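You operate a simulated robot arm through the tools that you are given. There is no shell and no other tool.

The job below is to be done with a simulated robot arm. You get a single attempt, and the scene is never put back.

TASK
Clamp the pink stack, then brush glue over its spine.
Fine: brush back in its holder, pot lid shut again. Set down upright: spine brush. A coat counts when it lies all over at full strength: go over it till it gets no stronger.

The check looks at the end state, three seconds after you hand in, the way a careful person would. Anything else that was tipped, shoved, dropped, spilled or broken makes it a failure. Lids that push on must go on centred and level and be pressed home; caps that screw on are set level and turned clockwise until they are tight.

THE ROBOT
A 7-joint arm with a two-finger parallel gripper, fixed in place. Base frame: the origin is on the floor under the middle of its stand, x ahead of it, y to its left, z up; the work surface is at about z = 0.85. Lengths are in m, angles in degrees, forces in N, time in s.
With the tool pointing down near the work surface it reaches from about 0.3 to 0.7 m from the base axis. Its first joint turns from -66.0 to 66.0 degrees. Payload 1.57 kg.
The TCP is the grasp point between the finger pads, 0.03 m short of the fingertips. In the tool frame z runs along the fingers and y along their closing line. Largest opening 0.11 m; finger width 0.024, thickness 0.012; the body of the gripper, 0.048 by 0.112 m, starts 0.078 m behind the TCP.
Orientation is that of the tool frame in the base frame, as [roll, pitch, yaw] about the fixed x, y, z axes, in that order (R = Rz(yaw) Ry(pitch) Rx(roll)). With the fingers straight down and closing along the base's y, the tool's x points along the base's -x, its y along +y and its z along -z.

THE INTERFACE
- The arm moves only by the tool move_arm. Its argument "rows" is a list of rows, each a list of 7 numbers: the shift along the tool's x, y, z in cm, then the turn, a rotation vector about the tool's x, y, z in degrees, then the closure, from 0 (fully open) to 1 (shut). In form: [[tx, ty, tz, rx, ry, rz, claw], ...]. A call has 1 to 20 rows; each row is the pose to reach, as a shift and turn from the pose commanded when the call began, along the tool's axes at that moment. Rows are played at 5 a second. More than 0.05 m and 8.6 degrees between two rows, or a gripper value outside its range, and nothing of the call is played. A pose out of reach is approached as far as the arm can. The call stops where the force on the tool passes 70 N (or 10 N more than at its start, if that is more) or the arm is blocked; 0.2 s more then pass. Each finger travels about 0.108 m/s and halts on what it meets, pressing with about 40 N; the grip force reading is that of the motor and also rises with nothing between the fingers. The clock runs only during rows and for 0.2 s after the last one: add rows that repeat a pose to give the fingers time. The reply holds the time, the measured pose of the TCP, the force on the tool along the base axes, the opening and the grip force, in the units named above and with some noise, with the torque about the TCP (base axes, N m) and any sound that the robot's microphone picked up, and new pictures: "show" is both (left out), scene, wrist or none.
- Cameras (640 x 400 px; columns grow to the right, rows downward): "scene" is fixed at [0.1696, -0.3922, 1.4111]; the picture's right is [0.75, -0.66, 0.00], its down [-0.33, -0.38, -0.86] and it looks along [0.57, 0.65, -0.51] (base axes); focal length 317 px, centre (320, 200). "wrist" rides on the gripper at [0.07, 0.016, -0.141] in the tool frame; the picture's right is [-0.23, 0.97, 0.00], its down [-0.85, -0.20, -0.48] and it looks along [-0.47, -0.11, 0.88] (tool axes); focal length 222 px, centre (320, 200). There is no depth. A picture from a camera that has moved, and an enlarged one, comes with that camera's place and axes in the base frame and with its lens.
- inspect(camera, box): a new picture of the part [left, top, right, bottom] of that camera's present view, enlarged. The clock stands still meanwhile.
- finish_job(): hands the job in; it is judged then, once.

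Places have to be worked out from the pictures, the camera data and where the tool is seen. Open the gripper and draw the arm clear of the work before you hand the job in, unless the task says otherwise.

The tools are called as a command line: name --pt "numbers of a row" for each row, then --argument value for the rest, lists and objects as JSON in quotes. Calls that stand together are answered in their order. move_arm: Moves the arm, as the interface text tells. Its arguments: {"type":"object","properties":{"rows":{"type":"array"},"show":{"type":"string","enum":["both","scene","wrist","none"]}},"required":["rows"]} The other tools are called the same way: inspect (camera, box) takes an enlarged picture of a part of a camera's view; finish_job () hands the job in.

At the start:

```text
t: 0.0
ee_pos: [0.3408, 0.0904, 1.2595]
tool_rot: [-179.9, 0.1, -179.9]
contact_force: [0.1, -0.2, -0.1]
moment: [0.04, 0.03, 0.01]
grip_width: 0.1098
gripper_force: 0.0
```

scene: 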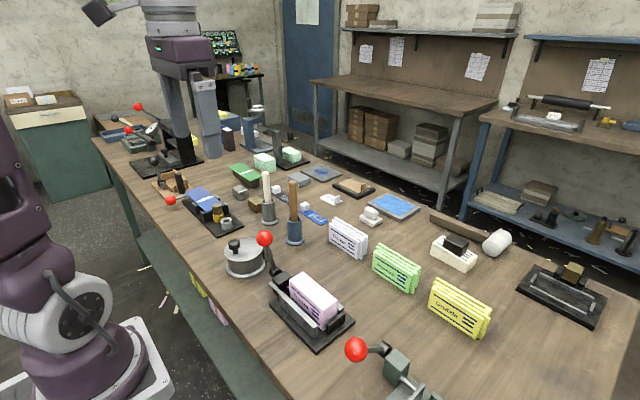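
wrist: 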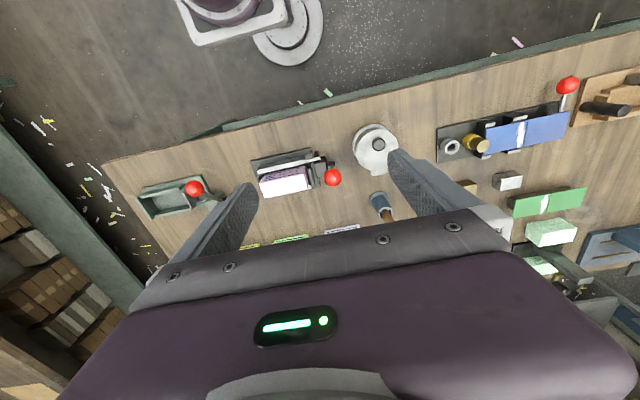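

I start by looking closely at the clamp with the pink stack, the pot and the brushes in their holders.

inspect --camera "scene" --box '[210, 160, 370, 260]'

inspect --camera "scene" --box '[220, 220, 380, 350]'

inspect --camera "wrist" --box '[220, 100, 460, 250]'

inspect --camera "scene" --box '[330, 180, 640, 400]'

inspect --camera "scene" --box '[90, 90, 350, 240]'

```text
4.00 times, centred on (290, 210) of scene
camera zoom: at [0.1696, -0.3922, 1.4111], right [0.75, -0.66, 0.0], down [-0.33, -0.38, -0.86], along [0.57, 0.65, -0.51], focal length 1269 px, centre (440, 160)
```

zoom: 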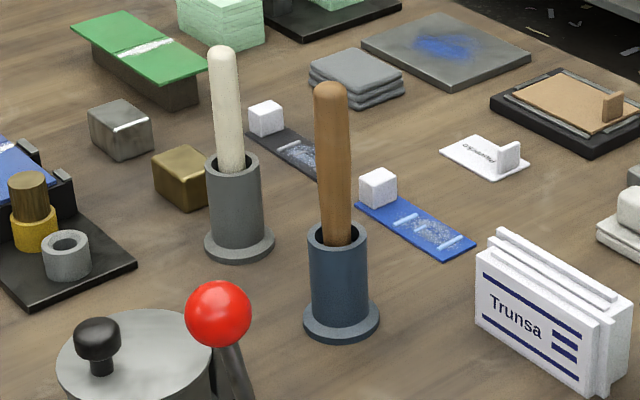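

```text
3.08 times, centred on (300, 285) of scene
camera zoom: at [0.1696, -0.3922, 1.4111], right [0.75, -0.66, 0.0], down [-0.33, -0.38, -0.86], along [0.57, 0.65, -0.51], focal length 976 px, centre (382, -62)
```

zoom: 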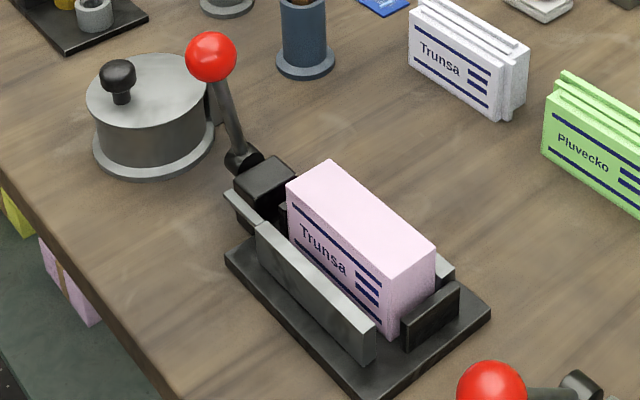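

```text
2.67 times, centred on (340, 175) of wrist
camera zoom: at [0.2704, 0.1064, 1.4033], right [0.23, 0.97, 0.0], down [0.86, -0.2, 0.48], along [0.47, -0.11, -0.88], focal length 592 px, centre (267, 267)
```

zoom: 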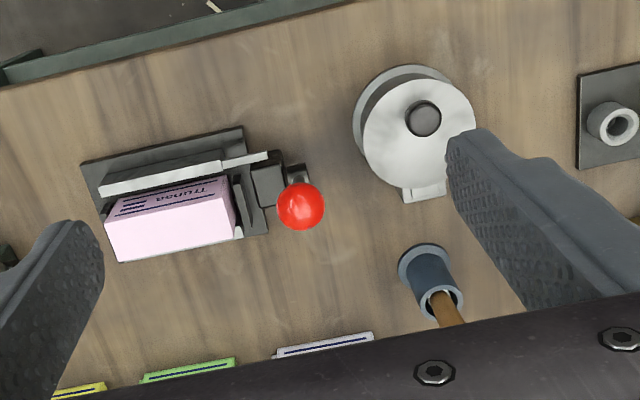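

```text
1.82 times, centred on (485, 290) of scene
camera zoom: at [0.1696, -0.3922, 1.4111], right [0.75, -0.66, 0.0], down [-0.33, -0.38, -0.86], along [0.57, 0.65, -0.51], focal length 577 px, centre (20, 36)
```

zoom: 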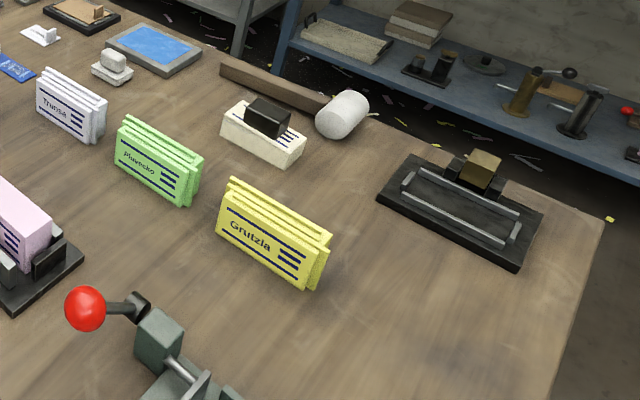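

```text
2.46 times, centred on (220, 165) of scene
camera zoom: at [0.1696, -0.3922, 1.4111], right [0.75, -0.66, 0.0], down [-0.33, -0.38, -0.86], along [0.57, 0.65, -0.51], focal length 781 px, centre (566, 286)
```

zoom: 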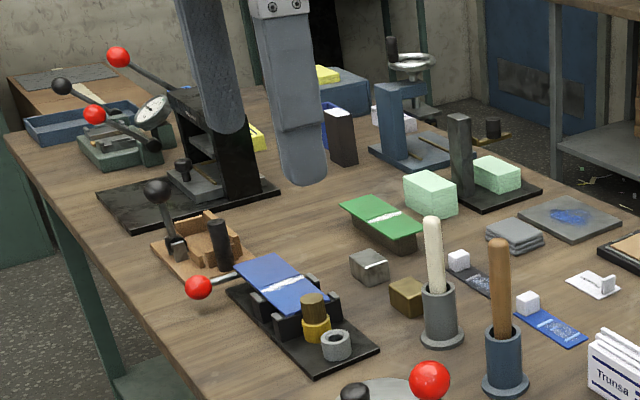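

The brown brush (blue holder, about x 0.60, y 0.20) and the white brush (grey holder, about x 0.60, y 0.33) both stand near the pot at about (0.43, 0.19). I move the wrist camera closer, staying well above everything, to tell them apart.

move_arm --pt "-3 4 3 0 0 0 0" --pt "-6 8 6 0 0 0 0" --pt "-9 12 9 0 0 0 0" --pt "-11 16 12 0 0 0 0" --pt "-11 16 13 0 0 0 0"

```text
refused: row 1 steps farther than a row can; nothing moved
```

The first step was too long, so I split the motion into smaller steps.

move_arm --pt "-2 3 2 0 0 0 0" --pt "-4 6 4 0 0 0 0" --pt "-6 9 6.5 0 0 0 0" --pt "-8 12 9 0 0 0 0" --pt "-10 14.5 11.5 0 0 0 0" --pt "-11 16 13 0 0 0 0"

```text
t: 1.4
ee_pos: [0.4488, 0.2498, 1.1307]
tool_rot: [180.0, 0.0, 180.0]
contact_force: [-0.1, -0.6, 0.4]
moment: [0.01, -0.02, 0.02]
grip_width: 0.11
gripper_force: 0.0
camera wrist: at [0.38, 0.2664, 1.2725], right [0.23, 0.97, 0.0], down [0.85, -0.2, 0.48], along [0.47, -0.11, -0.88], focal length 222 px, centre (320, 200)
```

scene: 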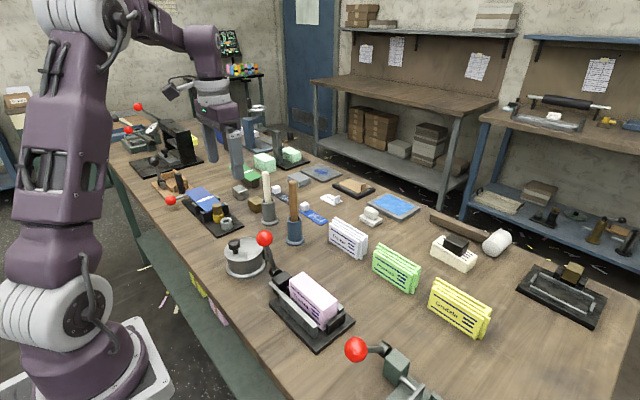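
wrist: 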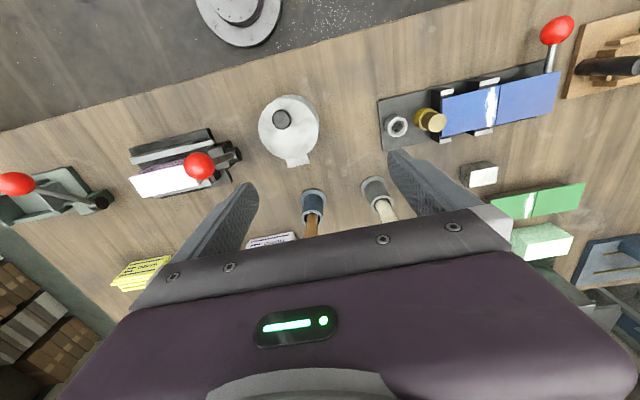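

The wrist camera now shows both holders. I enlarge the brushes, the pot, and the clamp.

inspect --camera "wrist" --box '[260, 160, 420, 250]'

inspect --camera "wrist" --box '[110, 80, 340, 210]'

inspect --camera "wrist" --box '[370, 40, 600, 180]'

inspect --camera "scene" --box '[250, 160, 320, 250]'

inspect --camera "scene" --box '[250, 215, 360, 350]'

```text
4.00 times, centred on (340, 205) of wrist
camera zoom: at [0.38, 0.2664, 1.2725], right [0.23, 0.97, 0.0], down [0.85, -0.2, 0.48], along [0.47, -0.11, -0.88], focal length 888 px, centre (240, 180)
```

zoom: 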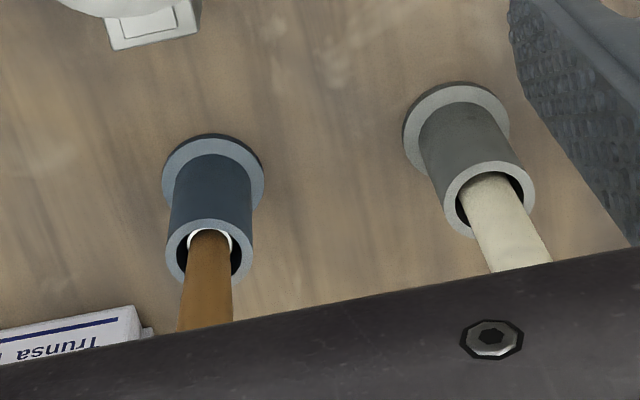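

```text
2.78 times, centred on (225, 145) of wrist
camera zoom: at [0.38, 0.2664, 1.2725], right [0.23, 0.97, 0.0], down [0.85, -0.2, 0.48], along [0.47, -0.11, -0.88], focal length 618 px, centre (584, 353)
```

zoom: 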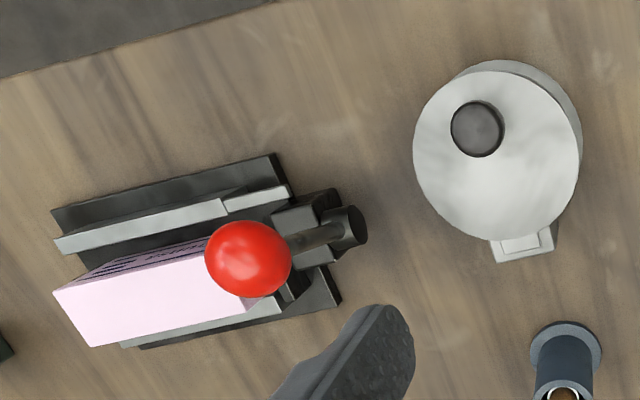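

```text
2.78 times, centred on (485, 110) of wrist
camera zoom: at [0.38, 0.2664, 1.2725], right [0.23, 0.97, 0.0], down [0.85, -0.2, 0.48], along [0.47, -0.11, -0.88], focal length 618 px, centre (-139, 450)
```

zoom: 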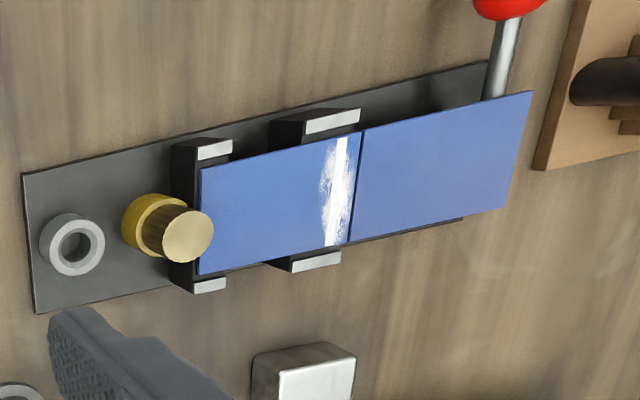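

```text
4.44 times, centred on (285, 205) of scene
camera zoom: at [0.1696, -0.3922, 1.4111], right [0.75, -0.66, 0.0], down [-0.33, -0.38, -0.86], along [0.57, 0.65, -0.51], focal length 1410 px, centre (476, 178)
```

zoom: 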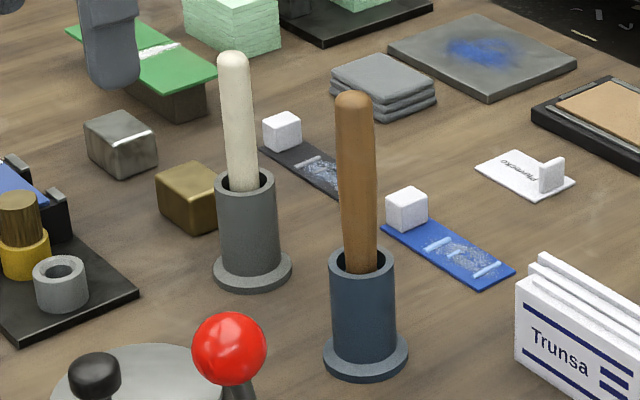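

```text
2.96 times, centred on (305, 282) of scene
camera zoom: at [0.1696, -0.3922, 1.4111], right [0.75, -0.66, 0.0], down [-0.33, -0.38, -0.86], along [0.57, 0.65, -0.51], focal length 940 px, centre (364, -44)
```

zoom: 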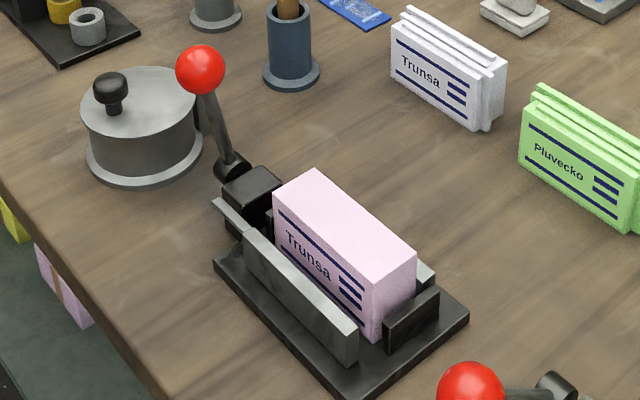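

The brown brush shows a metal ferrule in its holder, and the pot lid looks hinged on its far (+x) side. I move the camera over the clamp to understand the lever.

move_arm --pt "2 -3.6 0.5 0 0 0 0" --pt "4 -7.2 1 0 0 0 0" --pt "6 -11 1.5 0 0 0 0" --pt "8 -14.6 2 0 0 0 0" --pt "10 -18.3 3 0 0 0 0" --pt "11.9 -21 4.5 0 0 0 0" --pt "11.9 -21 5 0 0 0 0"

```text
t: 3.0
ee_pos: [0.3307, 0.0385, 1.081]
tool_rot: [180.0, 0.0, -179.9]
contact_force: [1.2, -0.1, 0.1]
moment: [-0.03, -0.02, 0.0]
grip_width: 0.1102
gripper_force: 0.1
camera wrist: at [0.2611, 0.055, 1.2231], right [0.23, 0.97, 0.0], down [0.86, -0.2, 0.48], along [0.47, -0.11, -0.88], focal length 222 px, centre (320, 200)
```

scene: 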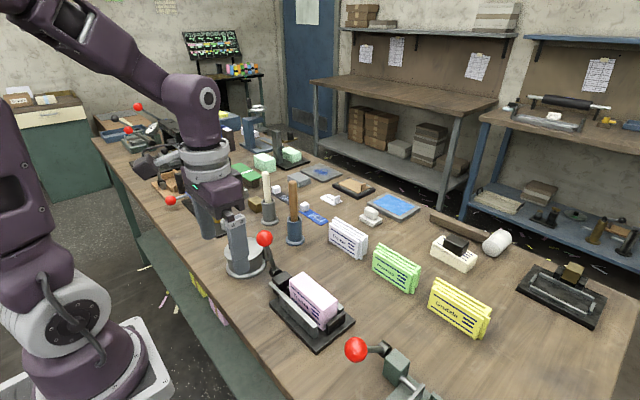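
wrist: 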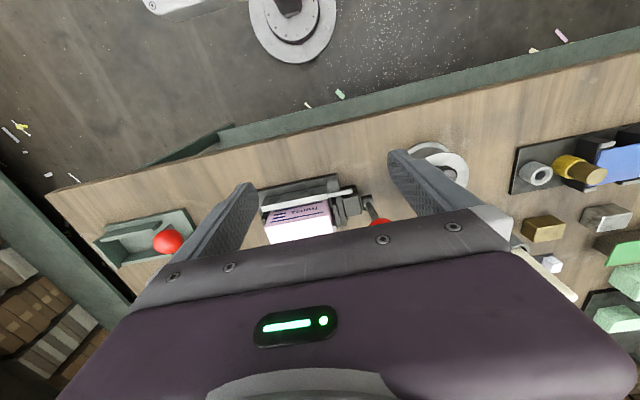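

The gripper body hides what is ahead, so I tilt the tool forward (about 40°) to look at the clamp, lever and pot more from the side.

move_arm --pt "0 1 -1 0 -8 0 0" --pt "0 2 -2 0 -16 0 0" --pt "0.5 3 -3 0 -24 0 0" --pt "1 4 -4 0 -32 0 0" --pt "1 4 -4 0 -40 0 0" --pt "1 4 -4 0 -40 0 0"

```text
t: 4.4
ee_pos: [0.3219, 0.079, 1.1205]
tool_rot: [-179.9, 40.2, -179.9]
contact_force: [-0.3, -0.3, -0.2]
moment: [-0.01, -0.01, -0.01]
grip_width: 0.1099
gripper_force: 0.1
camera wrist: at [0.1772, 0.0963, 1.1848], right [0.17, 0.97, 0.15], down [0.35, -0.2, 0.92], along [0.92, -0.11, -0.37], focal length 222 px, centre (320, 200)
```

scene: 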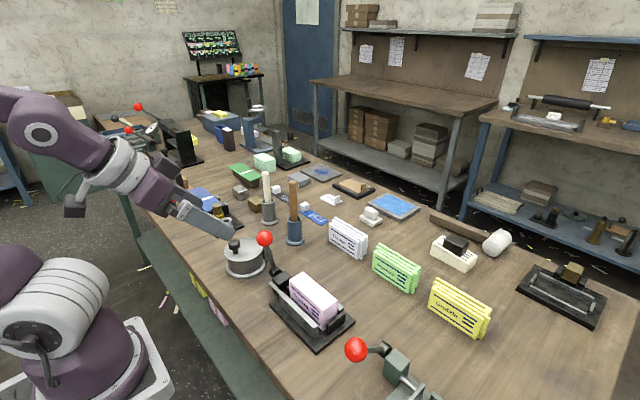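
wrist: 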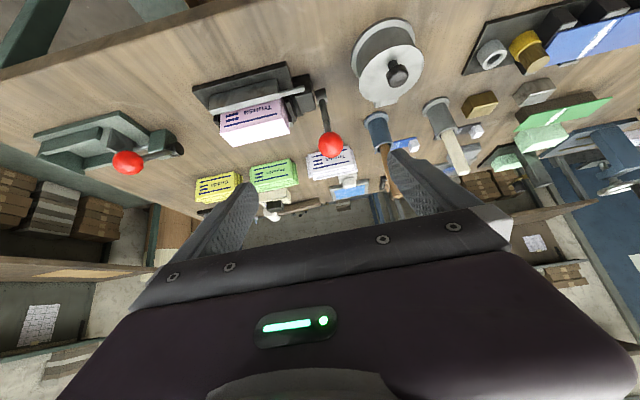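

The tilted (upside-down) view shows the clamp, lever and pot well. I enlarge those parts.

inspect --camera "wrist" --box '[180, 50, 360, 170]'

inspect --camera "wrist" --box '[330, 10, 490, 180]'

inspect --camera "wrist" --box '[20, 90, 220, 210]'

```text
3.33 times, centred on (270, 110) of wrist
camera zoom: at [0.1772, 0.0963, 1.1848], right [0.17, 0.97, 0.15], down [0.35, -0.2, 0.92], along [0.92, -0.11, -0.37], focal length 740 px, centre (487, 500)
```

zoom: 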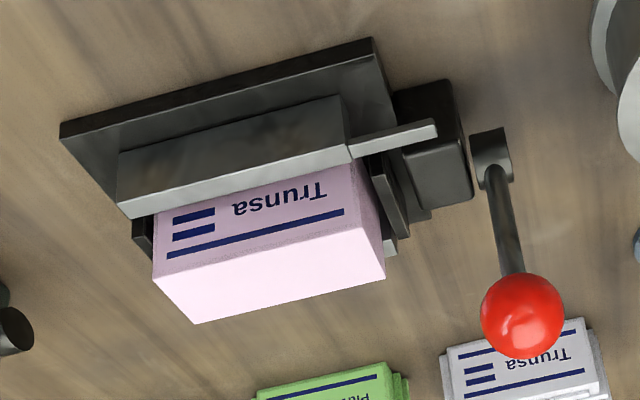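

```text
2.35 times, centred on (410, 95) of wrist
camera zoom: at [0.1772, 0.0963, 1.1848], right [0.17, 0.97, 0.15], down [0.35, -0.2, 0.92], along [0.92, -0.11, -0.37], focal length 523 px, centre (108, 447)
```

zoom: 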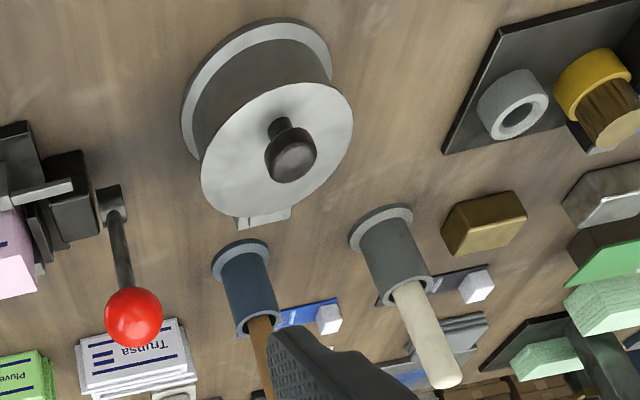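

```text
3.20 times, centred on (120, 150) of wrist
camera zoom: at [0.1772, 0.0963, 1.1848], right [0.17, 0.97, 0.15], down [0.35, -0.2, 0.92], along [0.92, -0.11, -0.37], focal length 711 px, centre (960, 360)
```

zoom: 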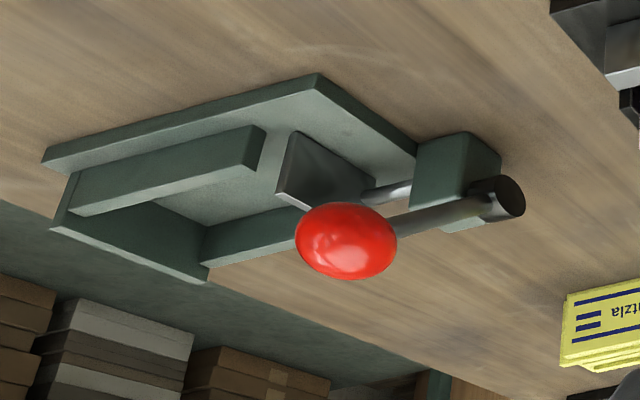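

The lever hub sits at about (0.46, 0.09, 0.89) with the ball nearly above it at (0.44, 0.09, 1.0). By comparison with the green clamp, it turns about the y axis. Next I check the swatch-like strips beside the two brush holders, which may tell which brush is which.

inspect --camera "scene" --box '[268, 180, 332, 220]'

inspect --camera "scene" --box '[296, 196, 336, 230]'

inspect --camera "scene" --box '[255, 190, 310, 250]'

inspect --camera "scene" --box '[320, 165, 440, 240]'

```text
10.00 times, centred on (300, 200) of scene
camera zoom: at [0.1696, -0.3922, 1.4111], right [0.75, -0.66, 0.0], down [-0.33, -0.38, -0.86], along [0.57, 0.65, -0.51], focal length 3174 px, centre (520, 200)
```

zoom: 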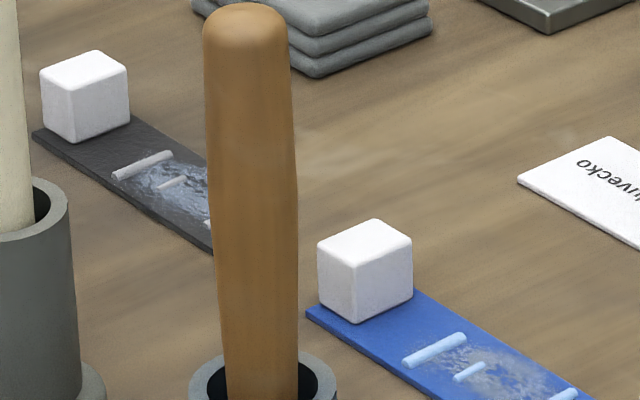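

```text
11.76 times, centred on (316, 213) of scene
camera zoom: at [0.1696, -0.3922, 1.4111], right [0.75, -0.66, 0.0], down [-0.33, -0.38, -0.86], along [0.57, 0.65, -0.51], focal length 3734 px, centre (367, 47)
```

zoom: 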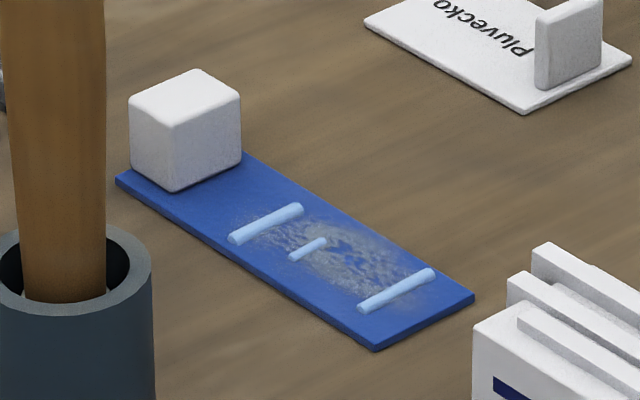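

```text
6.67 times, centred on (282, 220) of scene
camera zoom: at [0.1696, -0.3922, 1.4111], right [0.75, -0.66, 0.0], down [-0.33, -0.38, -0.86], along [0.57, 0.65, -0.51], focal length 2116 px, centre (570, 67)
```

zoom: 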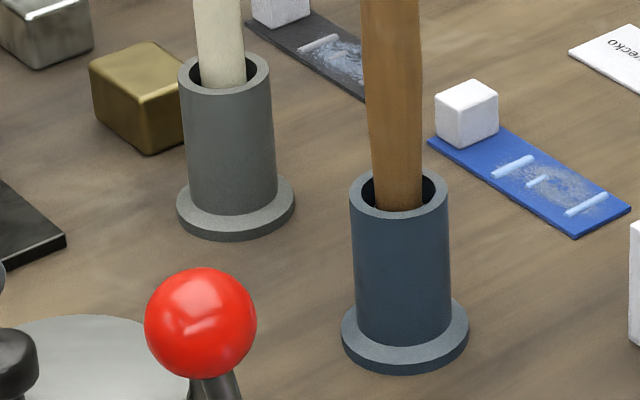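

```text
5.33 times, centred on (380, 202) of scene
camera zoom: at [0.1696, -0.3922, 1.4111], right [0.75, -0.66, 0.0], down [-0.33, -0.38, -0.86], along [0.57, 0.65, -0.51], focal length 1693 px, centre (0, 187)
```

zoom: 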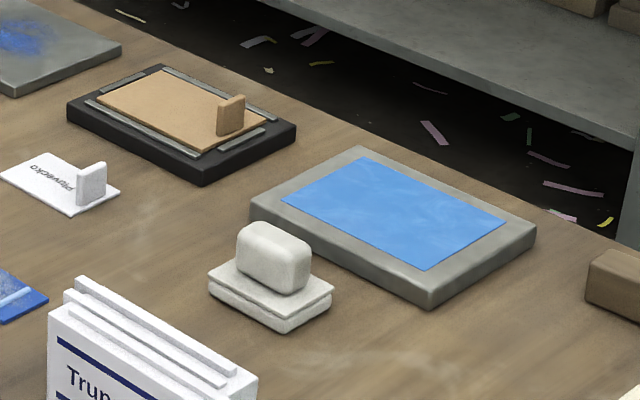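

Nothing conclusive on those strips. I level the tool and move above the two holders to look down into them.

move_arm --pt "-2.9 2.1 2.3 0 5 0 0" --pt "-5.9 4.2 4.6 0 10 0 0" --pt "-8.8 6.4 6.9 0 15 0 0" --pt "-11.7 8.5 9.2 0 20 0 0" --pt "-14.7 10.6 11.5 0 25 0 0" --pt "-17.6 12.7 13.8 0 30 0 0" --pt "-20.5 14.9 16.1 0 35 0 0" --pt "-23.5 17 18.4 0 40 0 0" --pt "-23.5 17 18.4 0 40 0 0"

```text
t: 6.4
ee_pos: [0.5891, 0.2368, 1.1306]
tool_rot: [-180.0, -0.1, -179.9]
contact_force: [-0.4, -0.3, 0.6]
moment: [0.01, -0.02, 0.01]
grip_width: 0.1097
gripper_force: 0.1
out of reach, approached as far as the arm can: row 3, 8, 9
camera wrist: at [0.5196, 0.2532, 1.2733], right [0.23, 0.97, 0.0], down [0.86, -0.2, 0.48], along [0.47, -0.11, -0.88], focal length 222 px, centre (320, 200)
```

scene: 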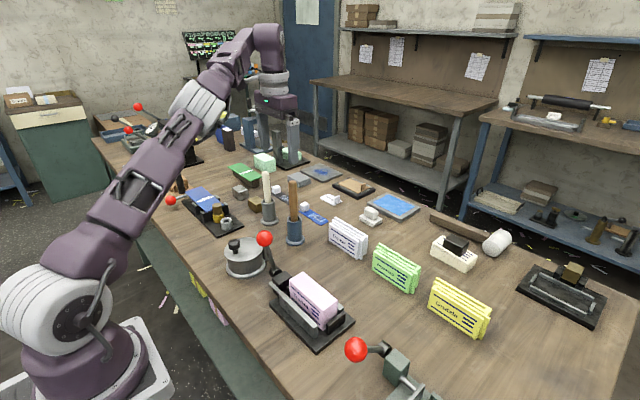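
wrist: 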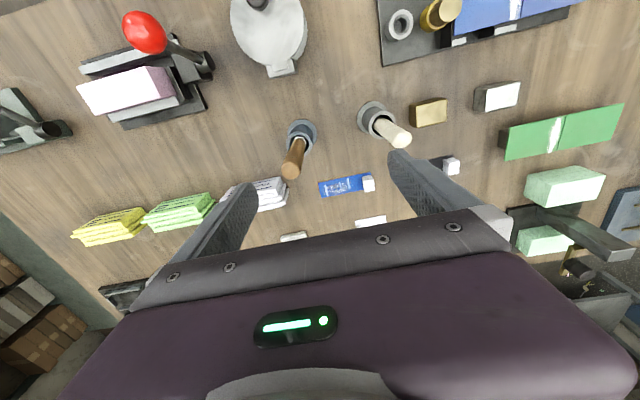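

inspect --camera "wrist" --box '[265, 95, 425, 195]'

inspect --camera "wrist" --box '[80, 0, 310, 140]'

```text
4.00 times, centred on (345, 145) of wrist
camera zoom: at [0.5196, 0.2532, 1.2733], right [0.23, 0.97, 0.0], down [0.86, -0.2, 0.48], along [0.47, -0.11, -0.88], focal length 888 px, centre (220, 420)
```

zoom: 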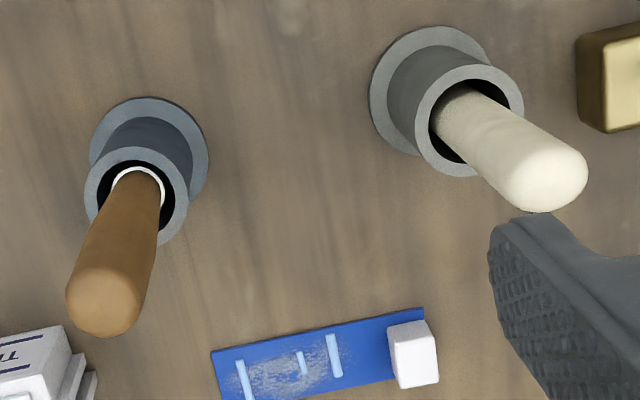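

```text
2.78 times, centred on (195, 70) of wrist
camera zoom: at [0.5196, 0.2532, 1.2733], right [0.23, 0.97, 0.0], down [0.86, -0.2, 0.48], along [0.47, -0.11, -0.88], focal length 618 px, centre (668, 562)
```

zoom: 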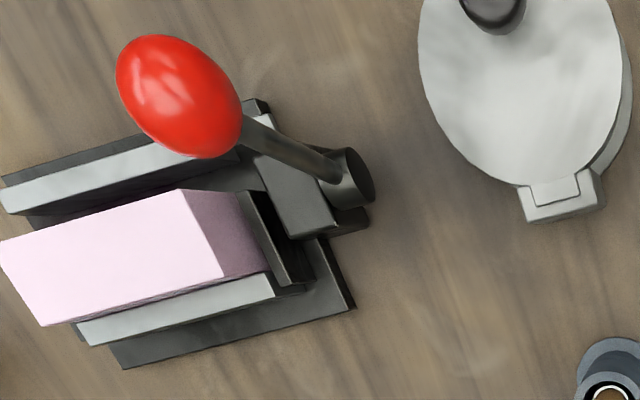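

Both readings put the lever ball at about (0.439, 0.092, 0.998). I move back to just above it, fingers closing along y.

move_arm --pt "2.5 -2.4 0.4 0 0 0 0" --pt "5 -4.8 0.8 0 0 0 0" --pt "7.5 -7.2 1.2 0 0 0 0" --pt "10 -9.6 1.6 0 0 0 0" --pt "12.5 -12 2 0 0 0 0" --pt "15 -14.4 2 0 0 0 0" --pt "15 -14.4 2 0 0 0 0"

```text
t: 8.0
ee_pos: [0.5892, 0.2371, 1.1293]
tool_rot: [-180.0, 0.1, 180.0]
contact_force: [-0.4, -0.8, 0.8]
moment: [0.0, 0.01, 0.01]
grip_width: 0.1098
gripper_force: 0.0
out of reach, approached as far as the arm can: row 1, 2, 3, 4, 5, 6, 7
camera wrist: at [0.5198, 0.2532, 1.2734], right [0.23, 0.97, 0.0], down [0.86, -0.2, 0.48], along [0.47, -0.11, -0.88], focal length 222 px, centre (320, 200)
```

scene: 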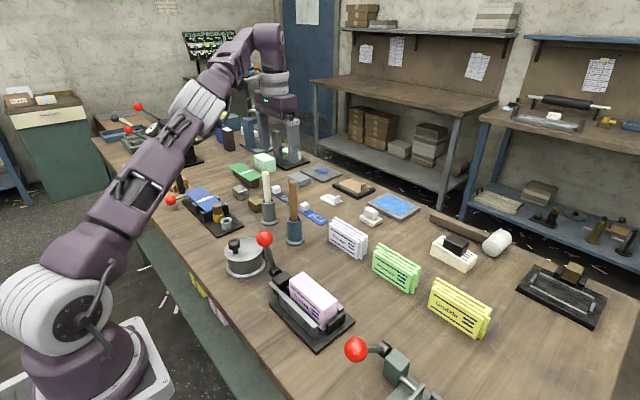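
wrist: 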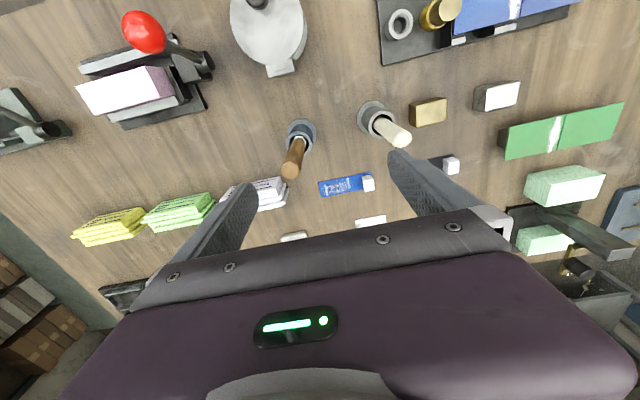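

The arm didn't move, probably because the solver was stuck at the edge of reach. I try a small straight retreat toward the base.

move_arm --pt "2 0 0 0 0 0 0" --pt "4 0 0 0 0 0 0" --pt "6 0 0 0 0 0 0" --show "none"

```text
t: 8.8
ee_pos: [0.5294, 0.2365, 1.1287]
tool_rot: [-180.0, -0.1, 180.0]
contact_force: [0.7, 0.1, -0.1]
moment: [-0.01, -0.04, -0.01]
grip_width: 0.1101
gripper_force: 0.0
```

That freed it. Now I go above the ball.

move_arm --pt "2 -3 0.8 0 0 0 0" --pt "4 -6.5 1.6 0 0 0 0" --pt "6 -10 2.4 0 0 0 0" --pt "8 -13 3.5 0 0 0 0" --pt "9.0 -14.4 5.5 0 0 0 0" --pt "9.0 -14.4 5.5 0 0 0 0"

```text
t: 10.2
ee_pos: [0.4405, 0.0918, 1.0716]
tool_rot: [180.0, 0.0, -180.0]
contact_force: [0.0, -0.7, 0.2]
moment: [-0.01, -0.01, -0.01]
grip_width: 0.1101
gripper_force: 0.0
camera wrist: at [0.3703, 0.1085, 1.2143], right [0.23, 0.97, 0.0], down [0.85, -0.2, 0.48], along [0.47, -0.11, -0.88], focal length 222 px, centre (320, 200)
```

scene: 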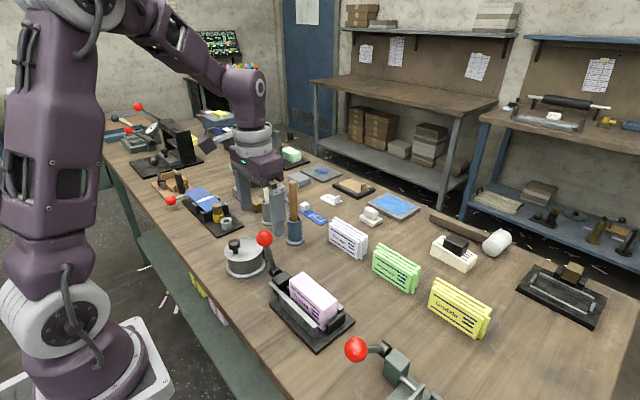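
wrist: 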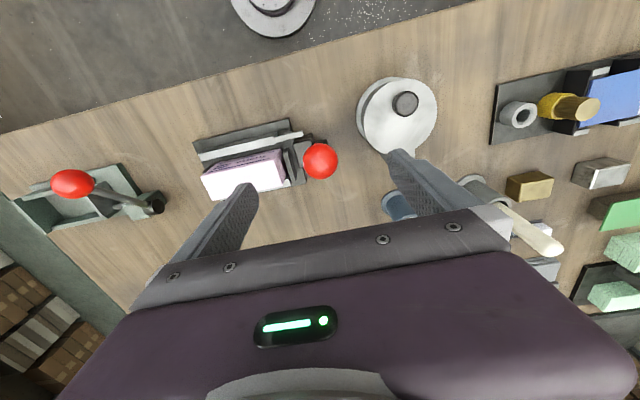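

The ball is centred between the fingers at about (0.441, 0.092). I lower to its height and close on it.

move_arm --pt "0 0 3 0 0 0 0.2" --pt "0 0 6 0 0 0 0.3" --pt "0 0 7.3 0 0 0 0.4" --pt "0 0 7.3 0 0 0 0.7" --pt "0 0 7.3 0 0 0 0.8" --pt "0 0 7.3 0 0 0 0.8"

```text
t: 11.6
ee_pos: [0.4415, 0.0927, 0.9984]
tool_rot: [180.0, 0.0, -179.9]
contact_force: [1.0, -3.6, -8.5]
moment: [0.05, -0.53, 0.0]
grip_width: 0.0355
gripper_force: 42.4
camera wrist: at [0.3711, 0.1087, 1.1411], right [0.23, 0.97, 0.0], down [0.86, -0.2, 0.48], along [0.47, -0.11, -0.88], focal length 222 px, centre (320, 200)
```

scene: 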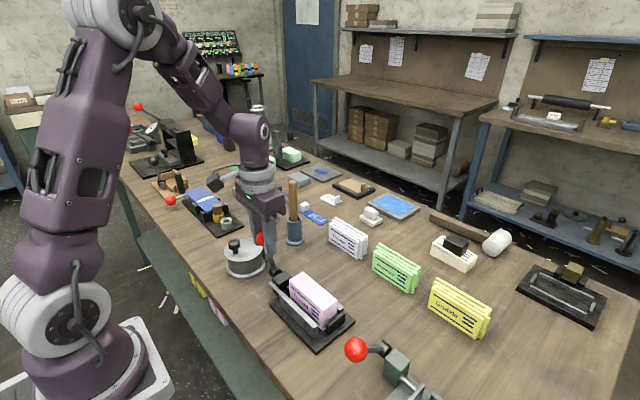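
wrist: 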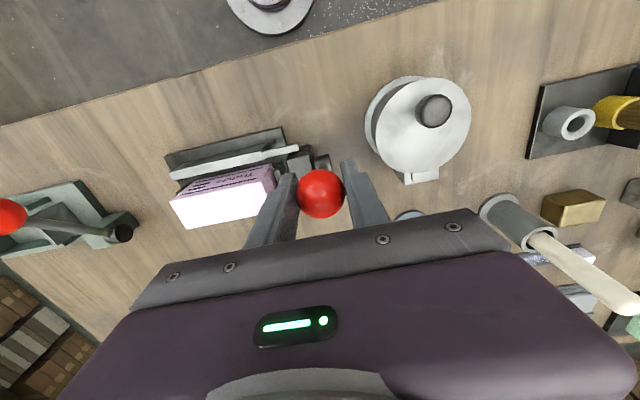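

The ball is gripped (0.0355 m wide). I start turning the lever in small arc steps toward the robot (−x), which should be the tightening direction, and read the forces.

move_arm --pt "0.9 0 0.2 0 0 0 0.8" --pt "1.8 0 0.48 0 0 0 0.8" --pt "2.65 0 0.84 0 0 0 0.8" --pt "2.65 0 0.84 0 0 0 0.8"

```text
t: 12.6
ee_pos: [0.4127, 0.0922, 0.9907]
tool_rot: [-179.9, -0.2, -179.9]
contact_force: [-4.6, -3.0, 0.3]
moment: [0.02, 0.41, 0.03]
grip_width: 0.0353
gripper_force: 42.4
camera wrist: at [0.3438, 0.1087, 1.1331], right [0.23, 0.97, 0.0], down [0.86, -0.2, 0.48], along [0.46, -0.11, -0.88], focal length 222 px, centre (320, 200)
```

scene: 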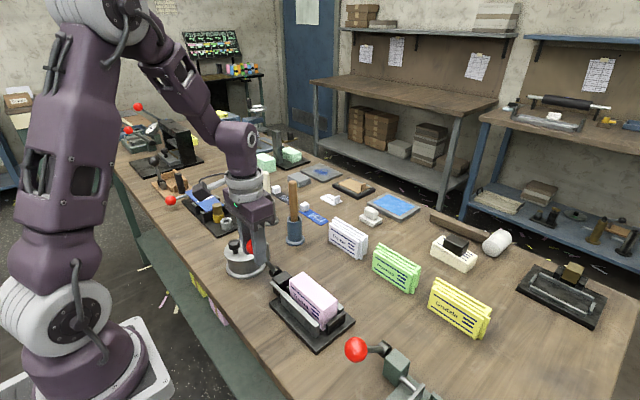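
wrist: 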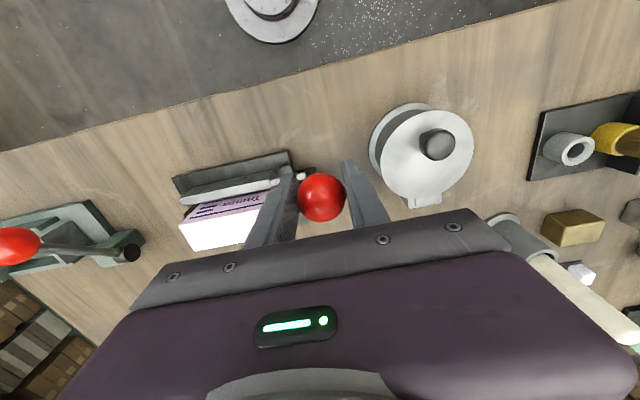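

The lever follows with little force. I check the pusher's movement before going on.

inspect --camera "scene" --box '[220, 220, 380, 350]'

inspect --camera "wrist" --box '[160, 130, 400, 270]'

```text
3.08 times, centred on (300, 285) of scene
camera zoom: at [0.1695, -0.3923, 1.4111], right [0.75, -0.66, 0.0], down [-0.33, -0.38, -0.86], along [0.57, 0.65, -0.51], focal length 976 px, centre (382, -62)
```

zoom: 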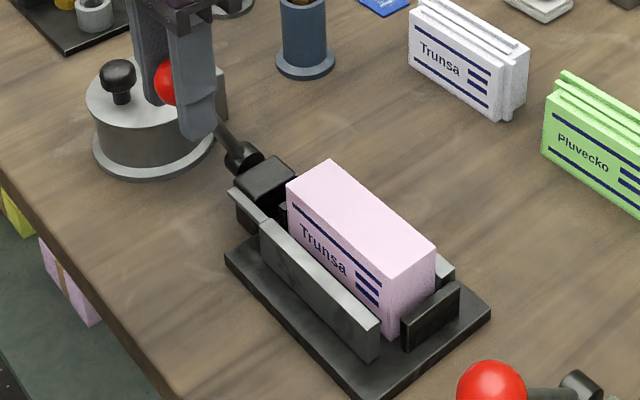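

```text
2.67 times, centred on (280, 200) of wrist
camera zoom: at [0.3438, 0.1087, 1.1331], right [0.23, 0.97, 0.0], down [0.86, -0.2, 0.48], along [0.46, -0.11, -0.88], focal length 592 px, centre (427, 200)
```

zoom: 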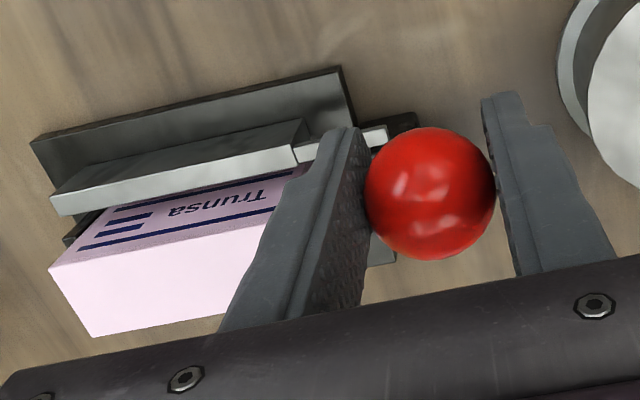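

The front grey bar has moved toward the stack (+x), so this direction closes the clamp. I continue the arc.

move_arm --pt "0.83 0 0.43 0 0 0 0.8" --pt "1.61 0 0.93 0 0 0 0.8" --pt "2.35 0 1.49 0 0 0 0.8" --pt "3.04 0 2.12 0 0 0 0.8" --pt "3.67 0 2.81 0 0 0 0.8" --pt "3.67 0 2.81 0 0 0 0.8"

inspect --camera "scene" --box '[220, 220, 380, 350]'

```text
t: 14.0
ee_pos: [0.375, 0.0925, 0.9624]
tool_rot: [-179.9, -0.1, -179.9]
contact_force: [-3.0, -0.6, 1.0]
moment: [0.1, 0.01, 0.15]
grip_width: 0.0358
gripper_force: 42.4
camera wrist: at [0.3072, 0.1086, 1.1049], right [0.23, 0.97, 0.0], down [0.86, -0.2, 0.48], along [0.46, -0.11, -0.88], focal length 222 px, centre (320, 200)
```

scene: 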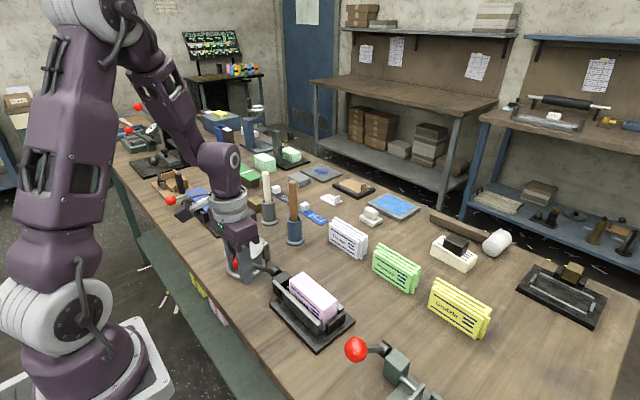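
wrist: 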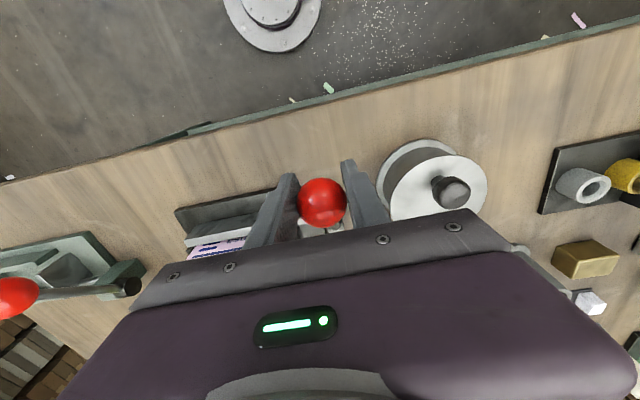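

```text
3.08 times, centred on (300, 285) of scene
camera zoom: at [0.1695, -0.3923, 1.4111], right [0.75, -0.66, 0.0], down [-0.33, -0.38, -0.86], along [0.57, 0.65, -0.51], focal length 976 px, centre (382, -62)
```

zoom: 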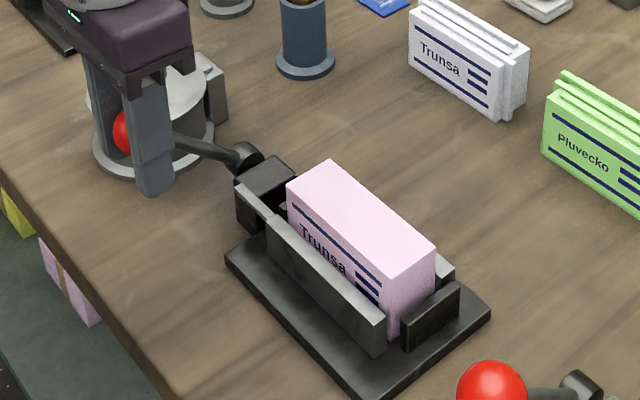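

The bar keeps closing at low force. I continue the arc to about 75°.

move_arm --pt "0.56 0 0.74 0 0 0 0.8" --pt "1.06 0 1.52 0 0 0 0.8" --pt "1.49 0 2.34 0 0 0 0.8" --pt "1.85 0 3.2 0 0 0 0.8" --pt "2.13 0 4.09 0 0 0 0.8" --pt "2.13 0 4.09 0 0 0 0.8"

inspect --camera "scene" --box '[220, 220, 380, 350]'

```text
t: 15.4
ee_pos: [0.3575, 0.0927, 0.9227]
tool_rot: [179.9, 0.2, 180.0]
contact_force: [8.9, -12.8, 37.4]
moment: [0.05, -0.21, -0.04]
grip_width: 0.0354
gripper_force: 42.6
camera wrist: at [0.2869, 0.1085, 1.0645], right [0.23, 0.97, 0.0], down [0.85, -0.2, 0.48], along [0.47, -0.11, -0.88], focal length 222 px, centre (320, 200)
```

scene: 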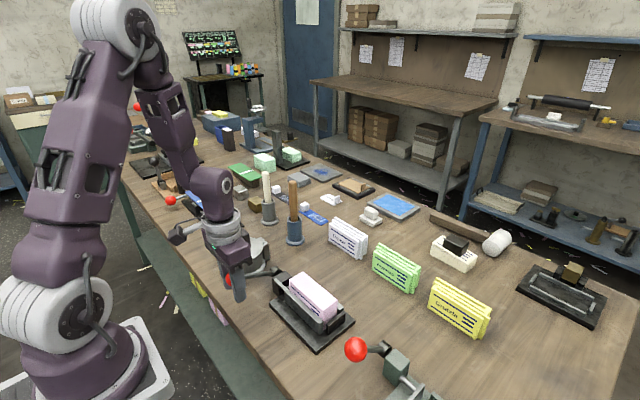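
wrist: 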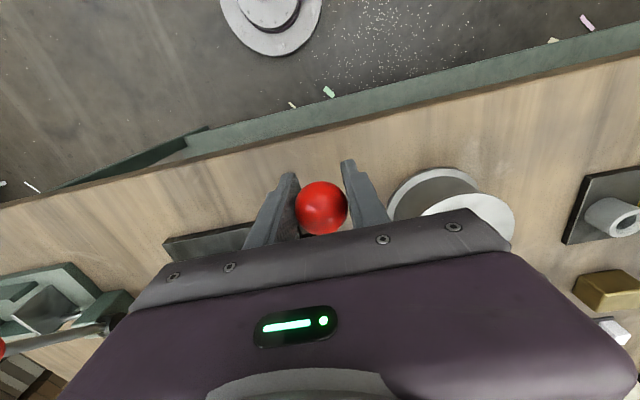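

```text
3.08 times, centred on (300, 285) of scene
camera zoom: at [0.1694, -0.3927, 1.411], right [0.75, -0.66, 0.0], down [-0.33, -0.38, -0.86], along [0.57, 0.65, -0.5], focal length 976 px, centre (382, -62)
```

zoom: 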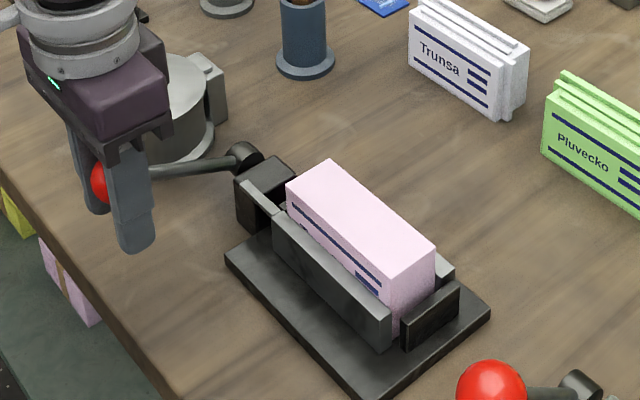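

Resistance has risen to about 37 N, so the bar is probably meeting the stack. I look closely at the gap between bar and stack.

inspect --camera "scene" --box '[255, 260, 360, 345]'

```text
4.71 times, centred on (308, 302) of scene
camera zoom: at [0.1694, -0.3927, 1.411], right [0.75, -0.66, 0.0], down [-0.33, -0.38, -0.86], along [0.57, 0.65, -0.5], focal length 1493 px, centre (379, -282)
```

zoom: 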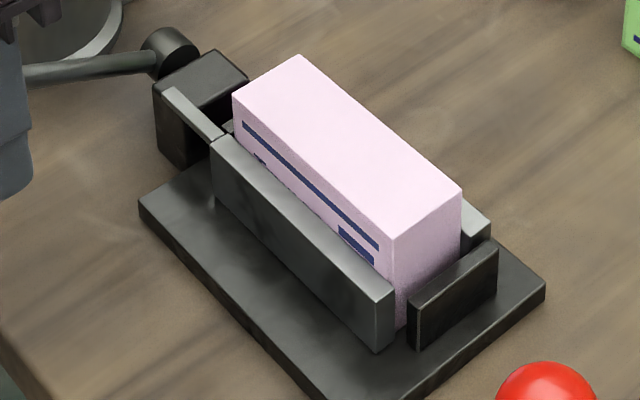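

The bar now lies against the stack. I press a bit further along the arc in small steps; the 70 N limit guards the motion.

move_arm --pt "0.08 0 0.3 0 0 0 0.8" --pt "0.14 0 0.6 0 0 0 0.8" --pt "0.2 0 0.9 0 0 0 0.8" --pt "0.2 0 0.9 0 0 0 0.8" --show "scene"

inspect --camera "scene" --box '[255, 260, 360, 345]'

```text
t: 16.4
ee_pos: [0.3523, 0.0927, 0.9139]
tool_rot: [180.0, -0.2, -179.9]
contact_force: [-5.0, -7.2, 39.1]
moment: [0.07, -0.45, -0.05]
grip_width: 0.0355
gripper_force: 42.5
```

scene: 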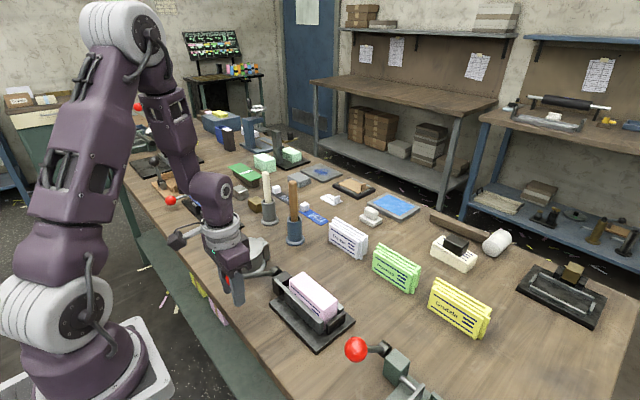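

```text
4.71 times, centred on (308, 302) of scene
camera zoom: at [0.169, -0.3925, 1.4111], right [0.75, -0.66, 0.0], down [-0.33, -0.38, -0.86], along [0.57, 0.65, -0.5], focal length 1493 px, centre (379, -282)
```

zoom: 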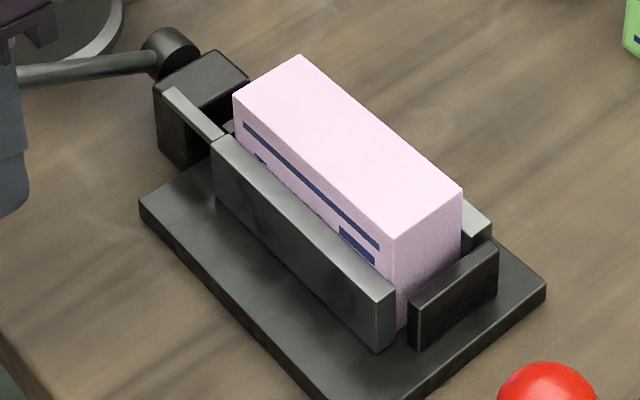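

Resistance stays about 39 N while the lever keeps turning. I continue toward horizontal in small steps.

move_arm --pt "0.06 0 0.45 0 0 0 0.8" --pt "0.12 0 0.92 0 0 0 0.8" --pt "0.15 0 1.3 0 0 0 0.8" --pt "0.15 0 1.3 0 0 0 0.8" --show "scene"

inspect --camera "scene" --box '[220, 230, 360, 345]'

```text
t: 17.4
ee_pos: [0.3524, 0.092, 0.899]
tool_rot: [180.0, 0.0, 180.0]
contact_force: [7.6, -12.1, 31.0]
moment: [0.4, -0.38, -0.06]
grip_width: 0.0356
gripper_force: 43.0
```

scene: 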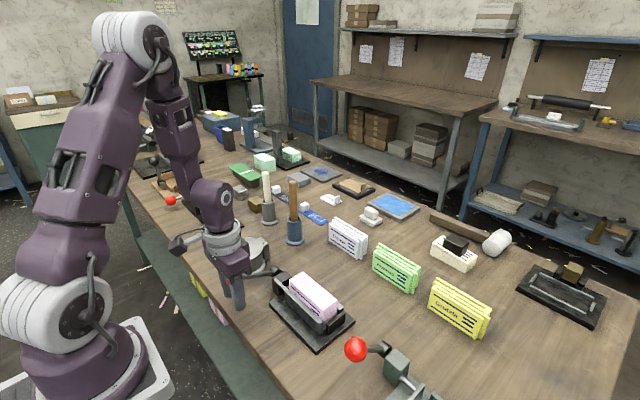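

```text
3.48 times, centred on (290, 288) of scene
camera zoom: at [0.1695, -0.3927, 1.411], right [0.75, -0.66, 0.0], down [-0.33, -0.38, -0.86], along [0.57, 0.65, -0.5], focal length 1104 px, centre (424, -104)
```

zoom: 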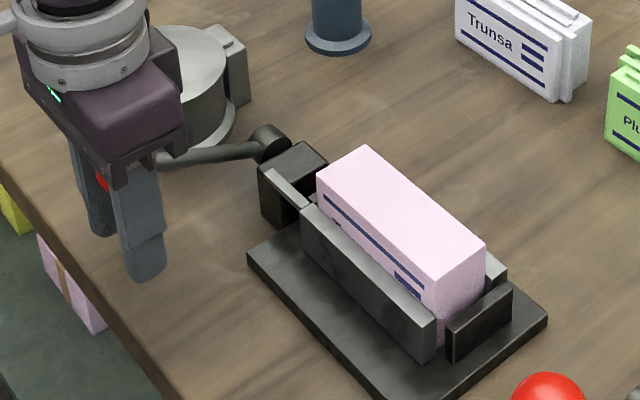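

I check whether the lever followed or the ball slipped in the grip.

inspect --camera "scene" --box '[215, 245, 295, 310]'

inspect --camera "wrist" --box '[220, 130, 420, 270]'

```text
6.15 times, centred on (255, 278) of scene
camera zoom: at [0.1695, -0.3927, 1.411], right [0.75, -0.66, 0.0], down [-0.33, -0.38, -0.86], along [0.57, 0.65, -0.5], focal length 1953 px, centre (720, -277)
```

zoom: 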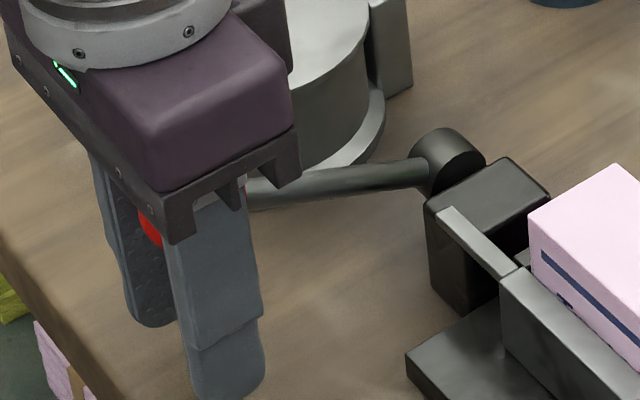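

```text
2.86 times, centred on (320, 200) of wrist
camera zoom: at [0.2831, 0.1085, 1.0422], right [0.23, 0.97, 0.0], down [0.85, -0.2, 0.48], along [0.47, -0.11, -0.88], focal length 635 px, centre (320, 200)
```

zoom: 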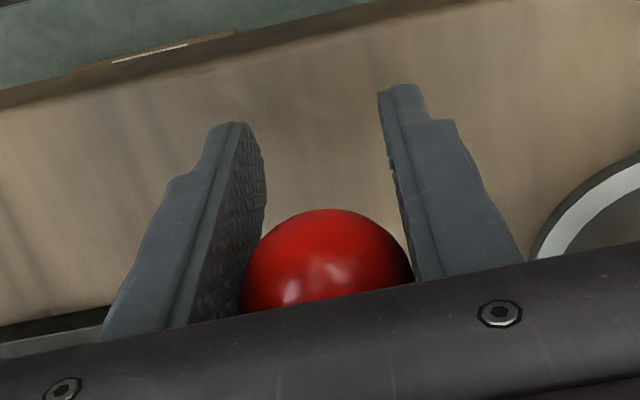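

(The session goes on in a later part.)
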